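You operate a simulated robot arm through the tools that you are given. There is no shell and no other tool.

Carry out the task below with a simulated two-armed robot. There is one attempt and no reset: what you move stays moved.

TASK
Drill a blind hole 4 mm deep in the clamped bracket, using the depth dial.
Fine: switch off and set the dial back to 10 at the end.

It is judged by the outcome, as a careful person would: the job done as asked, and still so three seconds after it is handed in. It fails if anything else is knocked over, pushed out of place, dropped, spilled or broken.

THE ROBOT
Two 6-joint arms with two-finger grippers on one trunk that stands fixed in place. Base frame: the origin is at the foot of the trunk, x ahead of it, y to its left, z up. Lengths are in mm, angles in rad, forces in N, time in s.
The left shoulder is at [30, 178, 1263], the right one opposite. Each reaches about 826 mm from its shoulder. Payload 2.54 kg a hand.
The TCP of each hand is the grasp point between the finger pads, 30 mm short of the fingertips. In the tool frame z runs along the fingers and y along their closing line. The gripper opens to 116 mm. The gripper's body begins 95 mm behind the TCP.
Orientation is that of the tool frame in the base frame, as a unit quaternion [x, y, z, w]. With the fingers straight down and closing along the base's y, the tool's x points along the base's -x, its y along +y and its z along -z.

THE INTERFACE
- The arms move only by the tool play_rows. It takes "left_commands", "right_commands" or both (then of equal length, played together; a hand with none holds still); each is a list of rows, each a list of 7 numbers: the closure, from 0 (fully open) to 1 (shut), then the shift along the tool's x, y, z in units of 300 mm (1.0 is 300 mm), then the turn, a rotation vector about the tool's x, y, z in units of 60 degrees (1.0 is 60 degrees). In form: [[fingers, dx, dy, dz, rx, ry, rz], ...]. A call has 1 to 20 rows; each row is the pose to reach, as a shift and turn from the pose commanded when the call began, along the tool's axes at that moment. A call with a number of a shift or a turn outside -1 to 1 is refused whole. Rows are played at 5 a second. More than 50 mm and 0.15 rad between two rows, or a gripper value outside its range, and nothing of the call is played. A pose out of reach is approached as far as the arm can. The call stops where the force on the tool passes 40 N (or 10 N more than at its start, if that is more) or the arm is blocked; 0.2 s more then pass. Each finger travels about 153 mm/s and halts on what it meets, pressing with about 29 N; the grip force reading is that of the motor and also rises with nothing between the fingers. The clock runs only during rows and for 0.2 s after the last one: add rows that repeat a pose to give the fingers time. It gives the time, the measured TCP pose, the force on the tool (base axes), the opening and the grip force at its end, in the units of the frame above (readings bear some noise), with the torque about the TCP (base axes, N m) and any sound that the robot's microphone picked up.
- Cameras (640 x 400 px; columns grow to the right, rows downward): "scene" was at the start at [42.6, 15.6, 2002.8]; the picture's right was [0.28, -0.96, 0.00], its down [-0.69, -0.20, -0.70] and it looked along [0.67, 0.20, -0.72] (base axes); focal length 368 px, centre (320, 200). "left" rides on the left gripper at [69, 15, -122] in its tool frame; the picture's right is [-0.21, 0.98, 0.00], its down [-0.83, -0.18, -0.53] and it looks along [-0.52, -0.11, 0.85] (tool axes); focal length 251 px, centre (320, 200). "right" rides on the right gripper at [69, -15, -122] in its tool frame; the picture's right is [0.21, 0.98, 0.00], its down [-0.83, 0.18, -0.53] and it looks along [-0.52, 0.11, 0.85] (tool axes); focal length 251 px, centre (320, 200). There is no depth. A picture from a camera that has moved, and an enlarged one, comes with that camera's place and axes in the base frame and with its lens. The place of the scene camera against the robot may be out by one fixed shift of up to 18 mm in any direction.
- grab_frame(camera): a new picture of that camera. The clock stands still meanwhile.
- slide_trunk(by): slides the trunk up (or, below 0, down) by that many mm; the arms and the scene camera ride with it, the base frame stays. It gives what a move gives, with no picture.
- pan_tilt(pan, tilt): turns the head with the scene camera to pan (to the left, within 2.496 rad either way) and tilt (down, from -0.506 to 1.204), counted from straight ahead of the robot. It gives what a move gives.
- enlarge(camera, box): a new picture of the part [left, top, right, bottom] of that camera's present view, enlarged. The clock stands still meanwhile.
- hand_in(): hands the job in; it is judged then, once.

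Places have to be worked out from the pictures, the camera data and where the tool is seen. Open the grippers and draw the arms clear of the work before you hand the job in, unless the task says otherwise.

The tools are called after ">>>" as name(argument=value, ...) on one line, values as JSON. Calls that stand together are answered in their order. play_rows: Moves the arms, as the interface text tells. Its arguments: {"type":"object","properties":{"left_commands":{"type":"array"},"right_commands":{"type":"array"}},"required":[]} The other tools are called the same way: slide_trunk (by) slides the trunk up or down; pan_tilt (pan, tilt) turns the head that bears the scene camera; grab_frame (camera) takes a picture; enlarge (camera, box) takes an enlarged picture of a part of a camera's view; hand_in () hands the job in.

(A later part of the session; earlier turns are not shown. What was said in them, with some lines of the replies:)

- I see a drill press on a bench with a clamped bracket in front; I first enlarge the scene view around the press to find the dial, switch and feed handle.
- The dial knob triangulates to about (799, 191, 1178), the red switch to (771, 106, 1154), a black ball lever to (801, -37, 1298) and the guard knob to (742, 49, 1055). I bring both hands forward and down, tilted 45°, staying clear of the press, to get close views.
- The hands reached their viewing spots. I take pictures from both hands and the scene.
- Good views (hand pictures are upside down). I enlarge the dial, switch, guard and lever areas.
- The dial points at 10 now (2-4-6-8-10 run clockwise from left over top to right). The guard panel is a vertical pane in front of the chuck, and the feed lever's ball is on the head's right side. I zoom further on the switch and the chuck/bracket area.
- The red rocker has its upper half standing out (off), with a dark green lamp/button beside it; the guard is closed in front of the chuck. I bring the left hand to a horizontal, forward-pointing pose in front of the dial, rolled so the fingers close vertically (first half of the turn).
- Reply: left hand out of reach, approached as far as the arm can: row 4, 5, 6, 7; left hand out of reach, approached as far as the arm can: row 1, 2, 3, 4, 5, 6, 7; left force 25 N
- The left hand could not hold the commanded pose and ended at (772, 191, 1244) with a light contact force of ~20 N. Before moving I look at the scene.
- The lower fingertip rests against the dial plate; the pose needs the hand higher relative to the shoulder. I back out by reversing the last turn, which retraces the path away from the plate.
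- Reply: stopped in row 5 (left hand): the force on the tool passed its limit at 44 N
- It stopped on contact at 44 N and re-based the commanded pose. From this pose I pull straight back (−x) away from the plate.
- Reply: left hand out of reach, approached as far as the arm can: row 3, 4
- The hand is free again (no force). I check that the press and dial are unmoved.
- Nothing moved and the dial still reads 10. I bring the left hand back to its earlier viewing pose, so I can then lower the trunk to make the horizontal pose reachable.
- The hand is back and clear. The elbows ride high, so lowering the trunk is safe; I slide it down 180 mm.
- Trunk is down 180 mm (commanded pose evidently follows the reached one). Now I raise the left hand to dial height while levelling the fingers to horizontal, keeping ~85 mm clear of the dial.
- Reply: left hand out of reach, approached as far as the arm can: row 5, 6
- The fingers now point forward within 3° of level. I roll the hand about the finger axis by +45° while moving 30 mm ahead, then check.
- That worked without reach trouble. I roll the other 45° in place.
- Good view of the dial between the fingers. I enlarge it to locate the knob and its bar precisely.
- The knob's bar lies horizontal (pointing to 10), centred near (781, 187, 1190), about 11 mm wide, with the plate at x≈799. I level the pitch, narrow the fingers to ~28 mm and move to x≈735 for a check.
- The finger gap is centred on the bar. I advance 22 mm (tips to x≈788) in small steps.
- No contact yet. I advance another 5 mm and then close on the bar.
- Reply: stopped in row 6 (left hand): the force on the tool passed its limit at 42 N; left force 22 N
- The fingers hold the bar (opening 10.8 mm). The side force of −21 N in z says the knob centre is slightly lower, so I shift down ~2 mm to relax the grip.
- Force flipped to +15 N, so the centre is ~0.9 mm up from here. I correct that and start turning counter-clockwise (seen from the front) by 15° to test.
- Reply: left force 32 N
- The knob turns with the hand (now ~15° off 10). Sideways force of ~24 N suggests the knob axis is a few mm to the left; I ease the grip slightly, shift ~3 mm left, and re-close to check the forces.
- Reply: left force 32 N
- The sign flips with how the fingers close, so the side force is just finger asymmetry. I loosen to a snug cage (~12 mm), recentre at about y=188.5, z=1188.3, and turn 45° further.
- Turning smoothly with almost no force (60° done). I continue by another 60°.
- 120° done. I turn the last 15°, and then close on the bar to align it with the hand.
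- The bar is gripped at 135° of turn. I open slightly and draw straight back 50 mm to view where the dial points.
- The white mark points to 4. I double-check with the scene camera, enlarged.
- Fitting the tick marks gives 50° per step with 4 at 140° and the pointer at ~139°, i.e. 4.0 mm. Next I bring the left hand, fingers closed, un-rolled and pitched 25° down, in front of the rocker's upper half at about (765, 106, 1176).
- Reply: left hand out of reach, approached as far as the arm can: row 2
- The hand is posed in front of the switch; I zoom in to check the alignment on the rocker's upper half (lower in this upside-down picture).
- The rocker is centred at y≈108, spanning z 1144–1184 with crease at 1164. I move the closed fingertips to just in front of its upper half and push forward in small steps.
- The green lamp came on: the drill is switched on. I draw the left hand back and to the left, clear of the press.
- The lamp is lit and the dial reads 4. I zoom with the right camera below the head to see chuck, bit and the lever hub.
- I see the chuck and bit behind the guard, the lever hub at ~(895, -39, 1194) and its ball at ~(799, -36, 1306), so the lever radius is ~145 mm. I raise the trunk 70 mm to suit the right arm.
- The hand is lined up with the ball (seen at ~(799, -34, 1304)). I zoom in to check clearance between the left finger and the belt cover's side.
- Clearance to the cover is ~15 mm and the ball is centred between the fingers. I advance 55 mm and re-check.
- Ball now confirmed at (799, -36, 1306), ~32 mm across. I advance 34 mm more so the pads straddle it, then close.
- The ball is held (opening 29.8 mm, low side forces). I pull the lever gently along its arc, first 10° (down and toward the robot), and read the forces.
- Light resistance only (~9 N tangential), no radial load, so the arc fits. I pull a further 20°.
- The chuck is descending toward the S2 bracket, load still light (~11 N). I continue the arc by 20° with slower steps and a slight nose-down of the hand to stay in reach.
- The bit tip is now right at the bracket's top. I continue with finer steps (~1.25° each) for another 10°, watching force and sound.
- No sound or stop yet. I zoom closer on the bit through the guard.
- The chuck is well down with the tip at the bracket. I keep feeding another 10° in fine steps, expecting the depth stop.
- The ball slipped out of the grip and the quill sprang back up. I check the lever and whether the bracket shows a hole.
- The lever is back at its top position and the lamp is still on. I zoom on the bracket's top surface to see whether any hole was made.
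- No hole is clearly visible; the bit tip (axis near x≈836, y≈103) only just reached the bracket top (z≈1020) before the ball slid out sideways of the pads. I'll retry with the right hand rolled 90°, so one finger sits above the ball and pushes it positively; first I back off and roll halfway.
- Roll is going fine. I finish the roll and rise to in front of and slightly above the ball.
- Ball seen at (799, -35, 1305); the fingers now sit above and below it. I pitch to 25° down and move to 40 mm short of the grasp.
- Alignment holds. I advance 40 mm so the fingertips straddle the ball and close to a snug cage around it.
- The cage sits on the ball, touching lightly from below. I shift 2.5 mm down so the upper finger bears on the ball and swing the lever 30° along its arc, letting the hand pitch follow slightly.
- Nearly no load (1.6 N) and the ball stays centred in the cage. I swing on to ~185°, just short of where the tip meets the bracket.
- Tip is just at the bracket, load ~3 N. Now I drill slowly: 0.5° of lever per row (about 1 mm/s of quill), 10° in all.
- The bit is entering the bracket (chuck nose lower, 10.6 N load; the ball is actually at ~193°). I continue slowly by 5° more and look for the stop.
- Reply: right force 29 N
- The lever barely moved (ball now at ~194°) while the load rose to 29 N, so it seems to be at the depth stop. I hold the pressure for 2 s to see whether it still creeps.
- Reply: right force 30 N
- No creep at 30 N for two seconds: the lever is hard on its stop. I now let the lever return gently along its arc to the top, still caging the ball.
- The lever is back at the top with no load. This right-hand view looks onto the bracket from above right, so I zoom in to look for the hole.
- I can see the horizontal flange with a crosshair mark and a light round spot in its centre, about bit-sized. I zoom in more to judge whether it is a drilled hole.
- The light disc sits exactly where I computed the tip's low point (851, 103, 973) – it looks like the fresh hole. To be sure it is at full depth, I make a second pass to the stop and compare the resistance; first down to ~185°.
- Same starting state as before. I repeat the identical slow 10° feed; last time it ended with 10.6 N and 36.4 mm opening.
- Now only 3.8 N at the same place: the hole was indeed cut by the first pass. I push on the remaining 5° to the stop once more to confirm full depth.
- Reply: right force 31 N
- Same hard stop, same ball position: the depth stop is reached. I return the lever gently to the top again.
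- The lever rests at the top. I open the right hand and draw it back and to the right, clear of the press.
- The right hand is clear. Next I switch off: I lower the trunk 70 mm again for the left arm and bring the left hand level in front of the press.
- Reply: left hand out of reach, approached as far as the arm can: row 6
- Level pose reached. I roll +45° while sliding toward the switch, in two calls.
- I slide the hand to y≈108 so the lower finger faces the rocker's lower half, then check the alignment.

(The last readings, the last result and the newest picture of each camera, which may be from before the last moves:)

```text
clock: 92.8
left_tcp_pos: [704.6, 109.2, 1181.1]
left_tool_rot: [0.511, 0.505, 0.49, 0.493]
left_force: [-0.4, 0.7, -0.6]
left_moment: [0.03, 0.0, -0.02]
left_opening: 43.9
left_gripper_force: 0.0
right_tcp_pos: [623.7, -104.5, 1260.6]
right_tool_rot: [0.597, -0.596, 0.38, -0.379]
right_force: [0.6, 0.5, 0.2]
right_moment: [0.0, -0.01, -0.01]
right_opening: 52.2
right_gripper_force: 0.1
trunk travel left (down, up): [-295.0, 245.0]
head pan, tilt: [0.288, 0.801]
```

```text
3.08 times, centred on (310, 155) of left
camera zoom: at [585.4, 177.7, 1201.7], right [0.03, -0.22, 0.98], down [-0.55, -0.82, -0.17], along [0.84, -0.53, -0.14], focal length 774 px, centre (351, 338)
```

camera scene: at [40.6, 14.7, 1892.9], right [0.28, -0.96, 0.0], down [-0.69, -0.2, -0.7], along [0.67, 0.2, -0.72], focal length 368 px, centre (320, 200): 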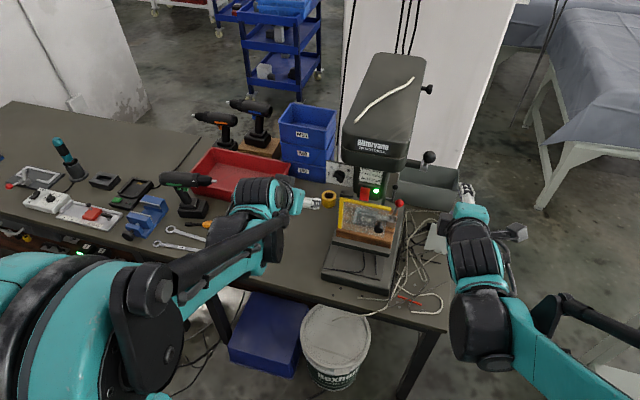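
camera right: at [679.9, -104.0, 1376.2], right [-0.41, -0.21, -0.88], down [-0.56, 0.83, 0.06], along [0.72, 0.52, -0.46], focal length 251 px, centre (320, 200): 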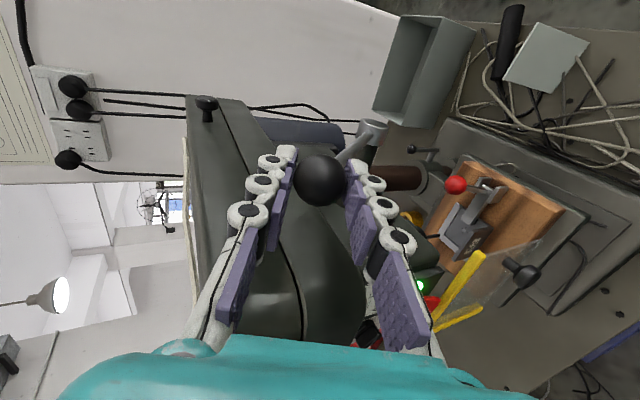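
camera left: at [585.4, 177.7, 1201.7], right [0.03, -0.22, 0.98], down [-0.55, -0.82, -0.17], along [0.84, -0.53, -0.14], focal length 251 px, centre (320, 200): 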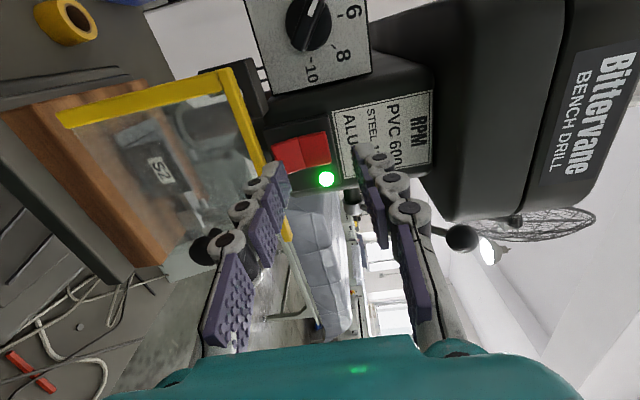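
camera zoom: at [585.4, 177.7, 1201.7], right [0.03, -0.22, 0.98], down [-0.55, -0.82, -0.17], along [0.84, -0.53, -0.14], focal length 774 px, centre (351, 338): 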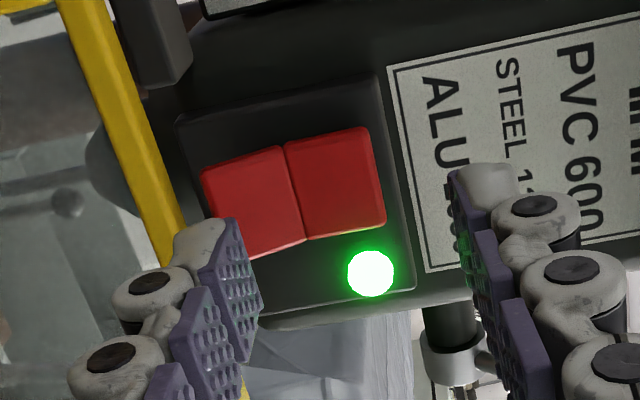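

The lower finger lines up with the rocker's lower half (now standing out). I advance and press it in with small steps.

>>> play_rows(left_commands=[[0.62, -0.002, 0.0083, 0.035, 0, 0, 0], [0.62, -0.002, 0.0083, 0.0667, 0, 0, 0], [0.62, -0.002, 0.0083, 0.0767, 0, 0, 0], [0.62, -0.002, 0.0083, 0.0867, 0, 0, 0], [0.62, -0.002, 0.0083, 0.0967, 0, 0, 0], [0.62, -0.002, 0.0083, 0.1033, 0, 0, 0]])

>>> grab_frame(camera="left")

>>> enlarge(camera="scene", box=[320, 120, 420, 200])

```text
clock: 94.2
left_tcp_pos: [736.8, 108.0, 1182.3]
left_tool_rot: [0.511, 0.505, 0.49, 0.494]
left_force: [-0.3, -0.9, 0.0]
left_moment: [0.0, 0.0, 0.01]
left_opening: 44.5
left_gripper_force: 0.0
right_tcp_pos: [625.4, -104.2, 1260.6]
right_tool_rot: [0.597, -0.597, 0.38, -0.379]
right_force: [0.7, -0.3, -0.6]
right_moment: [0.03, 0.04, 0.01]
right_opening: 51.9
right_gripper_force: 0.0
trunk travel left (down, up): [-295.0, 245.0]
head pan, tilt: [0.288, 0.801]
```

```text
taken
camera left: at [617.0, 176.7, 1203.4], right [0.03, -0.22, 0.98], down [-0.55, -0.82, -0.17], along [0.84, -0.53, -0.14], focal length 251 px, centre (320, 200)
```

left: 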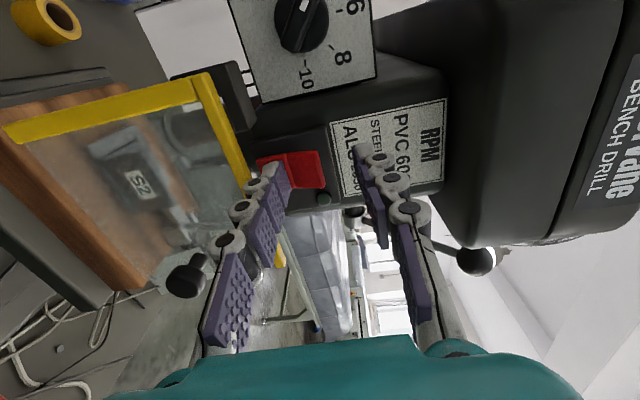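

```text
5.00 times, centred on (370, 160) of scene
camera zoom: at [42.9, 15.6, 1822.8], right [0.28, -0.96, 0.0], down [-0.69, -0.2, -0.7], along [0.67, 0.2, -0.72], focal length 1842 px, centre (70, 400)
```

zoom: 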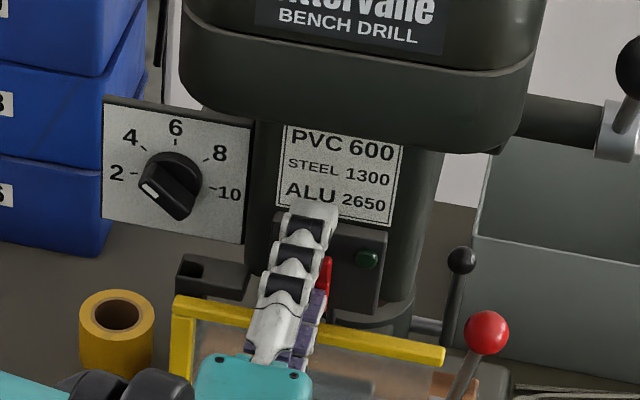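

The lamp is out: switched off. I withdraw the hand and slide it over in front of the dial.

>>> play_rows(left_commands=[[0.62, 0, 0, -0.05, 0, 0, 0], [0.62, 0, 0, -0.1, 0, 0, 0], [0.62, 0, 0, -0.14, 0, 0, 0], [0.7, 0.09, 0.005, -0.14, 0, 0, 0], [0.76, 0.18, 0.01, -0.14, 0, 0, 0], [0.76, 0.265, 0.018, -0.14, 0, 0, 0]])

>>> enlarge(camera="scene", box=[320, 120, 420, 200])

```text
clock: 95.6
left_tcp_pos: [695.1, 175.0, 1187.3]
left_tool_rot: [0.514, 0.506, 0.491, 0.489]
left_force: [-0.3, 0.5, -1.0]
left_moment: [-0.03, 0.0, 0.03]
left_opening: 28.0
left_gripper_force: 0.1
left hand out of reach, approached as far as the arm can: row 6
right_tcp_pos: [625.1, -104.9, 1260.4]
right_tool_rot: [0.597, -0.597, 0.379, -0.38]
right_force: [0.2, -0.8, -0.2]
right_moment: [0.0, -0.01, -0.03]
right_opening: 52.1
right_gripper_force: 0.1
trunk travel left (down, up): [-295.0, 245.0]
head pan, tilt: [0.288, 0.801]
```

```text
5.00 times, centred on (370, 160) of scene
camera zoom: at [42.7, 15.9, 1822.8], right [0.28, -0.96, 0.0], down [-0.69, -0.2, -0.7], along [0.67, 0.2, -0.72], focal length 1842 px, centre (70, 400)
```

zoom: 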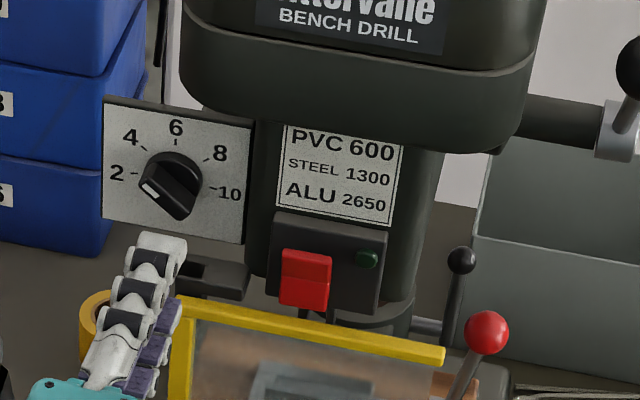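

Lamp dark and rocker back to off. Now I roll the left hand from +90° toward −50° (bar direction at 4) in front of the dial, in three calls.

>>> play_rows(left_commands=[[0.76, 0.0067, 0.0005, 0.0067, 0, 0, -0.13], [0.76, 0.0133, 0.001, 0.0133, 0, 0, -0.26], [0.76, 0.02, 0.0015, 0.02, 0, 0, -0.39], [0.76, 0.0267, 0.002, 0.0267, 0, 0, -0.52], [0.76, 0.0333, 0.0025, 0.0333, 0, 0, -0.65], [0.76, 0.04, 0.003, 0.04, 0, 0, -0.778]])

>>> play_rows(left_commands=[[0.76, 0, 0, 0, 0, 0, -0.13], [0.76, 0, 0, 0, 0, 0, -0.26], [0.76, 0, 0, 0, 0, 0, -0.39], [0.76, 0, 0, 0, 0, 0, -0.52], [0.76, 0, 0, 0, 0, 0, -0.65], [0.76, 0, 0, 0, 0, 0, -0.778]])

>>> play_rows(left_commands=[[0.76, 0, 0, 0, 0, 0, -0.13], [0.76, 0, 0, 0, 0, 0, -0.26], [0.76, 0, 0, 0, 0, 0, -0.39], [0.76, 0, 0, 0, 0, 0, -0.52], [0.76, 0, 0, 0, 0, 0, -0.65], [0.76, 0, 0, 0, 0, 0, -0.778]])

>>> grab_frame(camera="left")

```text
clock: 97.0
left_tcp_pos: [708.1, 185.9, 1186.9]
left_tool_rot: [0.269, 0.666, 0.254, 0.648]
left_force: [-0.7, 0.3, -0.1]
left_moment: [0.02, -0.01, 0.0]
left_opening: 27.8
left_gripper_force: 0.0
right_tcp_pos: [624.6, -105.5, 1260.4]
right_tool_rot: [0.597, -0.597, 0.379, -0.379]
right_force: [0.2, 0.7, -0.7]
right_moment: [0.03, -0.05, 0.03]
right_opening: 52.4
right_gripper_force: 0.0
trunk travel left (down, up): [-295.0, 245.0]
head pan, tilt: [0.288, 0.801]
```

```text
clock: 98.4
left_tcp_pos: [708.5, 186.7, 1185.3]
left_tool_rot: [-0.018, 0.718, -0.023, 0.695]
left_force: [-0.5, -0.8, 1.0]
left_moment: [-0.02, 0.0, 0.0]
left_opening: 27.8
left_gripper_force: 0.1
right_tcp_pos: [625.1, -104.6, 1259.7]
right_tool_rot: [0.597, -0.596, 0.38, -0.379]
right_force: [-0.2, 0.4, 0.3]
right_moment: [-0.02, 0.0, -0.02]
right_opening: 52.2
right_gripper_force: 0.1
trunk travel left (down, up): [-295.0, 245.0]
head pan, tilt: [0.288, 0.801]
```

```text
clock: 99.8
left_tcp_pos: [709.3, 185.9, 1187.2]
left_tool_rot: [-0.302, 0.652, -0.297, 0.629]
left_force: [0.4, 0.1, 0.2]
left_moment: [0.0, 0.01, -0.01]
left_opening: 27.9
left_gripper_force: 0.0
right_tcp_pos: [624.3, -105.6, 1261.1]
right_tool_rot: [0.597, -0.596, 0.38, -0.379]
right_force: [0.4, -0.3, 0.3]
right_moment: [-0.02, 0.0, 0.01]
right_opening: 52.4
right_gripper_force: 0.1
trunk travel left (down, up): [-295.0, 245.0]
head pan, tilt: [0.288, 0.801]
```

```text
taken
camera left: at [584.3, 142.9, 1136.6], right [-0.01, 0.79, -0.61], down [-0.51, 0.52, 0.69], along [0.86, 0.32, 0.4], focal length 251 px, centre (320, 200)
```

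left: 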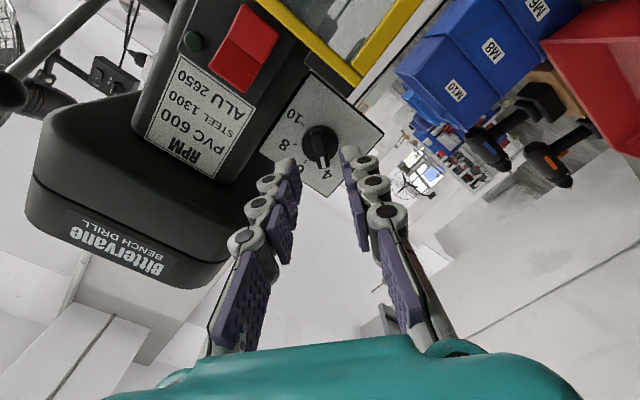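

Rolled to −50°, matching the bar. I level the pitch, centre on the knob (187, 1188) and advance to x≈735, then check.

>>> play_rows(left_commands=[[0.76, -0.0041, -0.001, 0.0433, 0.01, -0.0127, 0], [0.76, -0.0082, -0.002, 0.0865, 0.0195, -0.0254, 0], [0.76, -0.0082, -0.002, 0.0865, 0.0195, -0.0254, 0]])

>>> enlarge(camera="left", box=[220, 80, 420, 240])

```text
clock: 100.6
left_tcp_pos: [733.6, 187.6, 1188.3]
left_tool_rot: [-0.298, 0.641, -0.299, 0.641]
left_force: [-1.2, 0.5, -0.4]
left_moment: [0.0, 0.01, 0.0]
left_opening: 27.7
left_gripper_force: 0.0
right_tcp_pos: [625.1, -104.9, 1261.5]
right_tool_rot: [-0.596, 0.597, -0.379, 0.379]
right_force: [0.5, 0.1, -0.1]
right_moment: [0.01, -0.04, 0.0]
right_opening: 52.3
right_gripper_force: 0.0
trunk travel left (down, up): [-295.0, 245.0]
head pan, tilt: [0.288, 0.801]
```

```text
2.50 times, centred on (320, 160) of left
camera zoom: at [612.3, 143.3, 1134.3], right [0.0, 0.79, -0.61], down [-0.53, 0.52, 0.67], along [0.85, 0.32, 0.42], focal length 629 px, centre (320, 300)
```

zoom: 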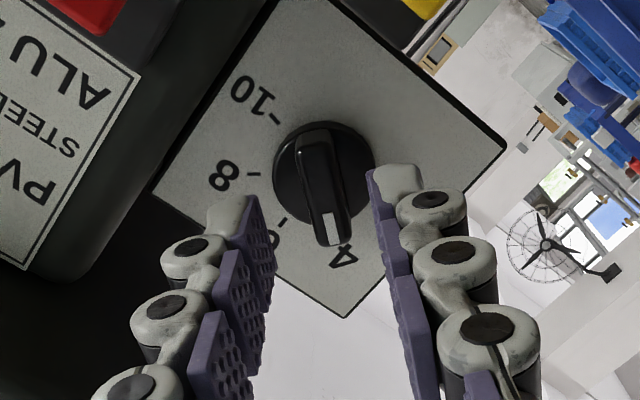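

Well aligned. I advance 28 mm and close to a snug cage around the bar.

>>> play_rows(left_commands=[[0.76, 0, 0, 0.0333, 0, 0, 0], [0.76, 0, 0, 0.0667, 0, 0, 0], [0.76, 0, 0, 0.0945, 0, 0, 0], [0.83, 0, 0, 0.0945, 0, 0, 0], [0.89, 0, 0, 0.0945, 0, 0, 0], [0.89, 0, 0, 0.0945, 0, 0, 0]])

>>> enlarge(camera="left", box=[220, 80, 420, 240])

```text
clock: 102.0
left_tcp_pos: [762.8, 186.8, 1187.7]
left_tool_rot: [-0.297, 0.641, -0.299, 0.641]
left_force: [0.5, 0.6, -0.2]
left_moment: [0.0, 0.01, 0.02]
left_opening: 13.3
left_gripper_force: 0.2
right_tcp_pos: [625.6, -104.8, 1260.3]
right_tool_rot: [0.597, -0.596, 0.38, -0.38]
right_force: [-1.2, -0.7, 0.5]
right_moment: [0.01, 0.02, -0.01]
right_opening: 52.1
right_gripper_force: 0.1
trunk travel left (down, up): [-295.0, 245.0]
head pan, tilt: [0.288, 0.801]
```

```text
2.50 times, centred on (320, 160) of left
camera zoom: at [640.6, 143.3, 1133.9], right [0.0, 0.79, -0.61], down [-0.53, 0.52, 0.67], along [0.85, 0.32, 0.42], focal length 629 px, centre (320, 300)
```

zoom: 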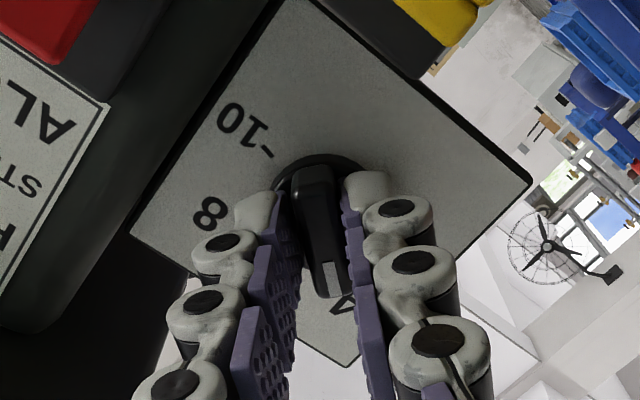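

Caged with no load. I turn clockwise (toward 10) by 60°.

>>> play_rows(left_commands=[[0.89, 0, 0, 0, 0, 0, 0.1], [0.89, 0, 0, 0, 0, 0, 0.2], [0.89, 0, 0, 0, 0, 0, 0.3], [0.89, 0, 0, 0, 0, 0, 0.4], [0.89, 0, 0, 0, 0, 0, 0.5], [0.89, 0, 0, 0, 0, 0, 0.6], [0.89, 0, 0, 0, 0, 0, 0.7], [0.89, 0, 0, 0, 0, 0, 0.8], [0.89, 0, 0, 0, 0, 0, 0.9], [0.89, 0, 0, 0, 0, 0, 1.0]])

>>> enlarge(camera="left", box=[220, 80, 420, 240])

```text
clock: 104.2
left_tcp_pos: [761.9, 187.1, 1188.2]
left_tool_rot: [0.063, 0.704, 0.062, 0.704]
left_force: [0.5, 1.1, -0.3]
left_moment: [0.01, 0.0, 0.01]
left_opening: 13.5
left_gripper_force: 0.8
right_tcp_pos: [625.3, -105.8, 1261.3]
right_tool_rot: [0.597, -0.596, 0.38, -0.379]
right_force: [1.2, 0.8, -0.4]
right_moment: [-0.01, 0.05, -0.01]
right_opening: 52.1
right_gripper_force: 0.1
trunk travel left (down, up): [-295.0, 245.0]
head pan, tilt: [0.288, 0.801]
```

```text
2.50 times, centred on (320, 160) of left
camera zoom: at [640.7, 214.0, 1124.5], right [0.0, 0.92, 0.38], down [-0.53, -0.32, 0.78], along [0.85, -0.21, 0.49], focal length 629 px, centre (320, 300)
```

zoom: 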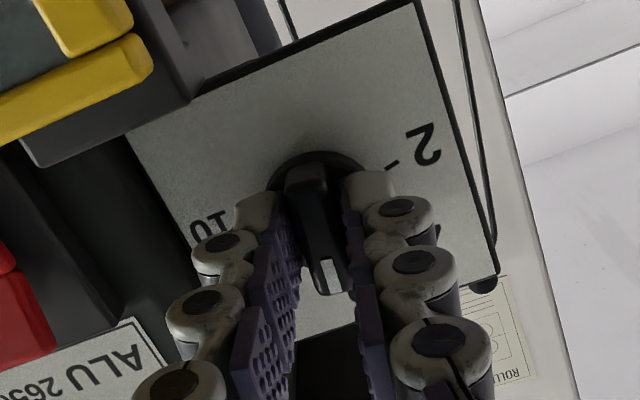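

It turns freely. Another 60°.

>>> play_rows(left_commands=[[0.89, 0, 0, 0, 0, 0, 0.1], [0.89, 0, 0, 0, 0, 0, 0.2], [0.89, 0, 0, 0, 0, 0, 0.3], [0.89, 0, 0, 0, 0, 0, 0.4], [0.89, 0, 0, 0, 0, 0, 0.5], [0.89, 0, 0, 0, 0, 0, 0.6], [0.89, 0, 0, 0, 0, 0, 0.7], [0.89, 0, 0, 0, 0, 0, 0.8], [0.89, 0, 0, 0, 0, 0, 0.9], [0.89, 0, 0, 0, 0, 0, 1.0]])

>>> enlarge(camera="left", box=[220, 80, 420, 240])

```text
clock: 106.4
left_tcp_pos: [762.6, 187.7, 1187.9]
left_tool_rot: [0.407, 0.578, 0.406, 0.579]
left_force: [0.0, 0.8, -1.4]
left_moment: [-0.01, 0.04, 0.02]
left_opening: 13.6
left_gripper_force: 0.6
right_tcp_pos: [626.1, -105.4, 1260.8]
right_tool_rot: [0.597, -0.597, 0.379, -0.38]
right_force: [0.8, -0.1, -0.5]
right_moment: [0.01, 0.0, -0.02]
right_opening: 52.3
right_gripper_force: 0.1
trunk travel left (down, up): [-295.0, 245.0]
head pan, tilt: [0.288, 0.801]
```

```text
2.50 times, centred on (320, 160) of left
camera zoom: at [640.9, 256.7, 1180.8], right [0.0, 0.13, 0.99], down [-0.54, -0.84, 0.11], along [0.84, -0.53, 0.07], focal length 629 px, centre (320, 300)
```

zoom: 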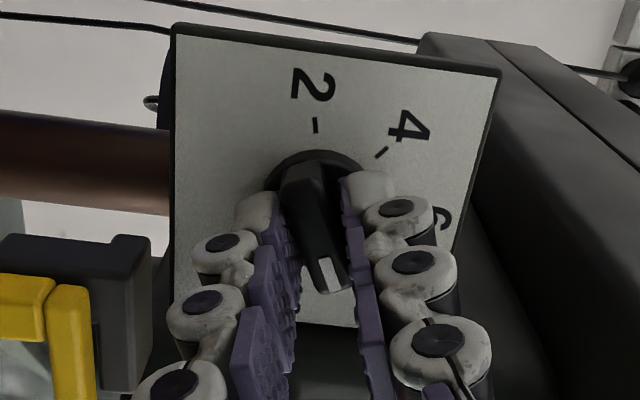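

The hand is at +70°; about 30° remain. I turn 30° more and close on the bar to align it.

>>> play_rows(left_commands=[[0.89, 0, 0, 0, 0, 0, 0.1], [0.89, 0, 0, 0, 0, 0, 0.2], [0.89, 0, 0, 0, 0, 0, 0.3], [0.89, 0, 0, 0, 0, 0, 0.4], [0.89, 0, 0, 0, 0, 0, 0.5], [0.89, 0, 0, 0, 0, 0, 0.5]])

>>> enlarge(camera="left", box=[220, 80, 420, 240])

```text
clock: 107.8
left_tcp_pos: [762.5, 186.7, 1189.3]
left_tool_rot: [0.544, 0.455, 0.542, 0.452]
left_force: [0.5, 0.0, -0.2]
left_moment: [0.0, -0.01, 0.0]
left_opening: 12.8
left_gripper_force: 0.1
right_tcp_pos: [625.0, -104.5, 1260.6]
right_tool_rot: [0.597, -0.597, 0.379, -0.379]
right_force: [0.1, -0.8, 0.8]
right_moment: [-0.03, -0.03, 0.01]
right_opening: 52.3
right_gripper_force: 0.0
trunk travel left (down, up): [-295.0, 245.0]
head pan, tilt: [0.288, 0.801]
```

```text
2.50 times, centred on (320, 160) of left
camera zoom: at [640.8, 251.2, 1217.8], right [0.01, -0.38, 0.92], down [-0.54, -0.78, -0.32], along [0.84, -0.49, -0.21], focal length 629 px, centre (320, 300)
```

zoom: 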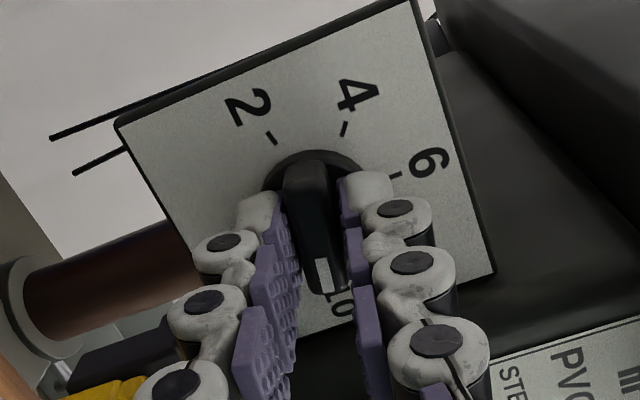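

The pointer looks to be at 10. I open and back off straight to verify where it points.

>>> play_rows(left_commands=[[0.82, 0, 0, 0, 0, 0, 0], [0.77, 0, 0, 0, 0, 0, 0], [0.77, 0, 0, -0.05, 0, 0, 0], [0.77, 0, 0, -0.1, 0, 0, 0], [0.77, 0, 0, -0.15, 0, 0, 0]])

>>> enlarge(camera="left", box=[250, 70, 390, 180])

>>> enlarge(camera="scene", box=[320, 130, 380, 175])

```text
clock: 109.0
left_tcp_pos: [715.9, 187.2, 1189.0]
left_tool_rot: [0.544, 0.455, 0.541, 0.453]
left_force: [0.4, -0.2, 0.5]
left_moment: [-0.02, 0.02, 0.0]
left_opening: 26.9
left_gripper_force: 0.0
right_tcp_pos: [623.9, -105.3, 1261.0]
right_tool_rot: [0.597, -0.596, 0.38, -0.38]
right_force: [0.2, 0.9, -0.1]
right_moment: [0.0, -0.01, 0.0]
right_opening: 52.2
right_gripper_force: 0.0
trunk travel left (down, up): [-295.0, 245.0]
head pan, tilt: [0.288, 0.801]
```

```text
3.64 times, centred on (320, 125) of left
camera zoom: at [595.0, 251.4, 1218.1], right [0.01, -0.38, 0.92], down [-0.54, -0.78, -0.32], along [0.84, -0.49, -0.21], focal length 914 px, centre (320, 473)
```

zoom: 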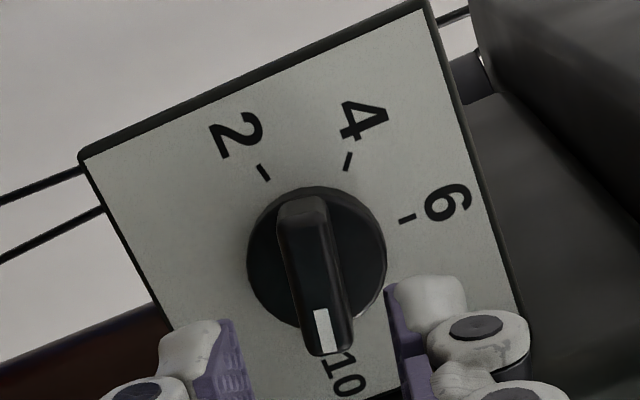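

```text
8.89 times, centred on (350, 152) of scene
camera zoom: at [41.9, 15.6, 1822.9], right [0.28, -0.96, 0.0], down [-0.69, -0.2, -0.7], along [0.67, 0.2, -0.72], focal length 3274 px, centre (53, 622)
```

zoom: 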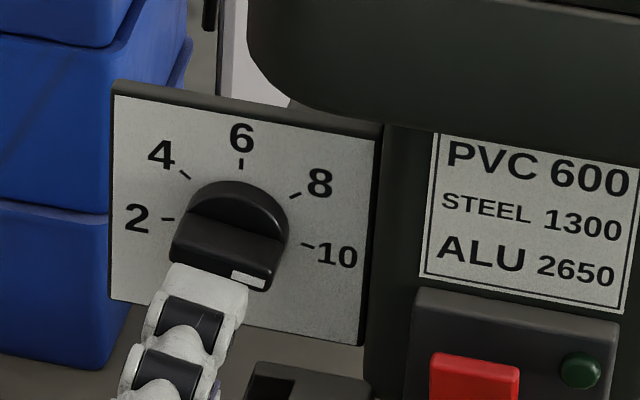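

Pointer measures the same angle as at the start (10), lamp off. Now I roll the left hand back and withdraw it to the left, opening it.

>>> play_rows(left_commands=[[0.7, 0, 0, 0, 0, 0, -0.14], [0.7, 0, 0, 0, 0, 0, -0.28], [0.7, 0, 0, 0, 0, 0, -0.42], [0.7, 0, 0, 0, 0, 0, -0.56], [0.7, 0, 0, 0, 0, 0, -0.7], [0.7, 0, 0, 0, 0, 0, -0.83]])

>>> play_rows(left_commands=[[0.7, 0, 0, 0, 0, 0, -0.14], [0.7, 0, 0, 0, 0, 0, -0.28], [0.7, 0, 0, 0, 0, 0, -0.42], [0.7, 0, 0, 0, 0, 0, -0.56], [0.7, 0, 0, 0, 0, 0, -0.7], [0.7, 0, 0, 0, 0, 0, -0.83]])

```text
clock: 110.4
left_tcp_pos: [717.8, 186.3, 1187.9]
left_tool_rot: [0.301, 0.64, 0.298, 0.641]
left_force: [-0.4, -0.1, 1.4]
left_moment: [-0.05, -0.01, -0.03]
left_opening: 35.1
left_gripper_force: 0.0
right_tcp_pos: [624.3, -105.7, 1260.5]
right_tool_rot: [0.597, -0.596, 0.379, -0.38]
right_force: [-0.4, 0.4, -0.6]
right_moment: [0.01, -0.01, 0.0]
right_opening: 52.2
right_gripper_force: 0.1
trunk travel left (down, up): [-295.0, 245.0]
head pan, tilt: [0.288, 0.801]
```

```text
clock: 111.8
left_tcp_pos: [716.8, 187.1, 1187.8]
left_tool_rot: [0.003, 0.707, 0.003, 0.707]
left_force: [-0.2, -0.4, 0.4]
left_moment: [0.02, 0.02, -0.01]
left_opening: 35.1
left_gripper_force: 0.0
right_tcp_pos: [625.2, -104.9, 1260.8]
right_tool_rot: [0.597, -0.596, 0.379, -0.38]
right_force: [-0.5, -0.2, 0.0]
right_moment: [-0.01, 0.0, -0.01]
right_opening: 52.4
right_gripper_force: 0.0
trunk travel left (down, up): [-295.0, 245.0]
head pan, tilt: [0.288, 0.801]
```

Both hands free. I pull both arms back together, clear of the press, opening the grippers.

>>> play_rows(left_commands=[[0.7, -0.0175, 0.0221, -0.0654, 0, 0.094, 0], [0.7, -0.035, 0.0443, -0.1308, 0, 0.1875, 0], [0.7, -0.0525, 0.0664, -0.1961, 0, 0.281, 0], [0.6, -0.07, 0.0885, -0.2615, 0, 0.375, 0], [0.45, -0.0875, 0.1106, -0.3269, 0, 0.469, 0], [0.3, -0.105, 0.1328, -0.3923, 0, 0.5625, 0], [0.15, -0.1225, 0.1549, -0.4576, 0, 0.656, 0], [0.0, -0.14, 0.177, -0.523, 0, 0.75, 0], [0.0, -0.14, 0.177, -0.523, 0, 0.75, 0]], right_commands=[[0.5, 0.0166, 0.0101, -0.0413, 0, 0, 0], [0.45, 0.0333, 0.0203, -0.0825, 0, 0, 0], [0.4, 0.0499, 0.0304, -0.1238, 0, 0, 0], [0.3, 0.0665, 0.0405, -0.165, 0, 0, 0], [0.2, 0.0831, 0.0506, -0.2063, 0, 0, 0], [0.1, 0.0998, 0.0608, -0.2475, 0, 0, 0], [0.0, 0.1164, 0.0709, -0.2888, 0, 0, 0], [0.0, 0.133, 0.081, -0.33, 0, 0, 0], [0.0, 0.133, 0.081, -0.33, 0, 0, 0]])

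>>> grab_frame(camera="scene")

>>> enlarge(camera="scene", box=[320, 90, 450, 220])

>>> grab_frame(camera="left")

```text
clock: 113.8
left_tcp_pos: [560.5, 241.1, 1231.7]
left_tool_rot: [0.002, 0.924, 0.004, 0.382]
left_force: [-0.5, -0.1, 0.1]
left_moment: [0.02, 0.02, 0.0]
left_opening: 116.1
left_gripper_force: 0.0
left hand out of reach, approached as far as the arm can: row 1
right_tcp_pos: [526.0, -145.4, 1280.3]
right_tool_rot: [0.597, -0.597, 0.38, -0.379]
right_force: [0.3, 0.2, 0.1]
right_moment: [0.0, -0.01, 0.0]
right_opening: 116.1
right_gripper_force: 0.1
trunk travel left (down, up): [-295.0, 245.0]
head pan, tilt: [0.288, 0.801]
```

```text
taken
camera scene: at [43.8, 15.8, 1822.8], right [0.28, -0.96, 0.0], down [-0.69, -0.2, -0.69], along [0.67, 0.2, -0.72], focal length 368 px, centre (320, 200)
```

scene: 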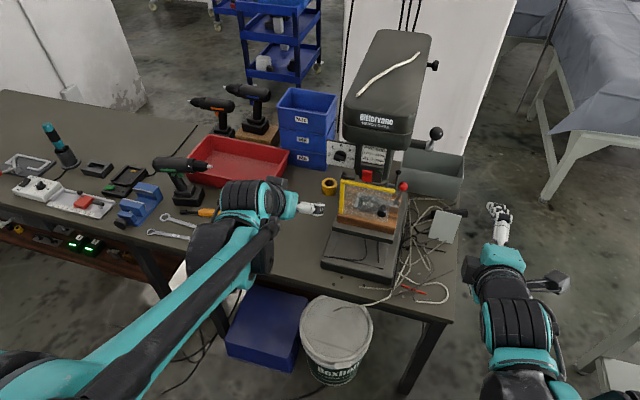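

```text
3.08 times, centred on (385, 155) of scene
camera zoom: at [43.8, 15.8, 1822.8], right [0.28, -0.96, 0.0], down [-0.69, -0.2, -0.69], along [0.67, 0.2, -0.72], focal length 1133 px, centre (120, 338)
```

zoom: 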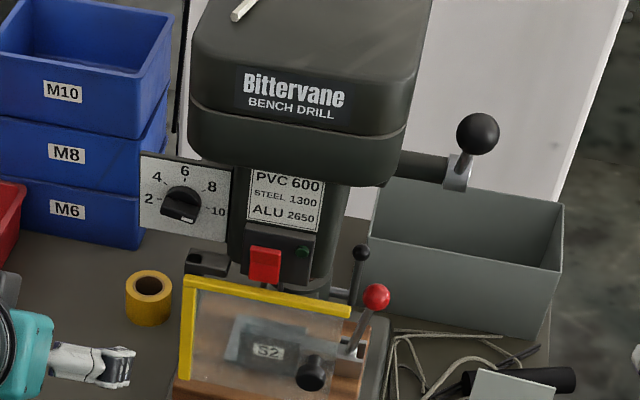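

```text
taken
camera left: at [426.8, 254.9, 1269.9], right [0.15, 0.97, 0.16], down [0.21, -0.19, 0.96], along [0.97, -0.11, -0.23], focal length 251 px, centre (320, 200)
```

left: 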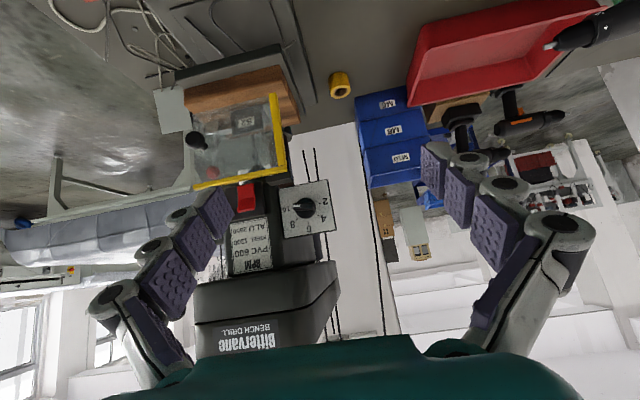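

Everything is in place: lamp off, lever up, guard closed, other items undisturbed. One last close look at the dial.

>>> enlarge(camera="left", box=[225, 160, 345, 250])

```text
4.44 times, centred on (285, 205) of left
camera zoom: at [426.8, 254.9, 1269.9], right [0.15, 0.97, 0.16], down [0.21, -0.19, 0.96], along [0.97, -0.11, -0.23], focal length 1118 px, centre (476, 178)
```

zoom: 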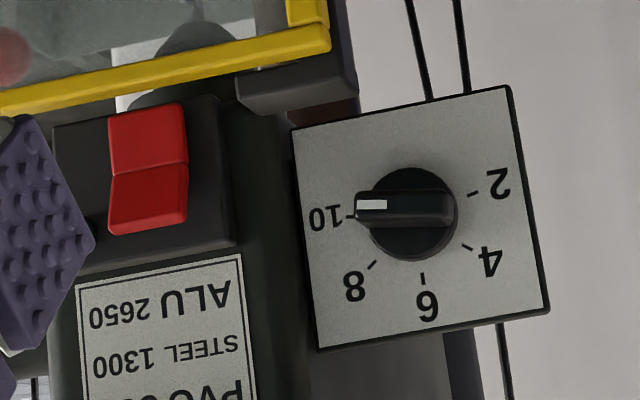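

The dial points squarely at 10, the switch is off, the blind hole is drilled to the dial's 4 mm stop, and both arms are clear with open grippers. I hand the job in.

>>> hand_in()

```text
The job is handed in.
```

I drilled the bracket down to the depth stop with the dial set at 4, then switched the drill off and set the dial back to 10. I didn't measure the hole itself. The 4 mm comes from the dial reading and from the lever coming to a hard stop.

- **Drilling:** On the first try the lever ball slipped out of the gripper and the quill sprang back up. I fed it again with a different grip until the lever stopped and held for about 2 s at 30 N. A second pass met almost no resistance until that same stop, so the hole was already at full depth. A light disc about the size of the bit now shows at the bracket's centre mark.
- **Contact with the press:** Early on, the left hand pressed against the dial plate when a pose was out of reach, peaking at 44 N before it stopped. The pictures showed no shift in the press or the dial.
- **Final state:** The lamp is off, the dial points at 10, the lever is up and the guard is closed. Nothing else looks disturbed, and both grippers are open and clear of the work.
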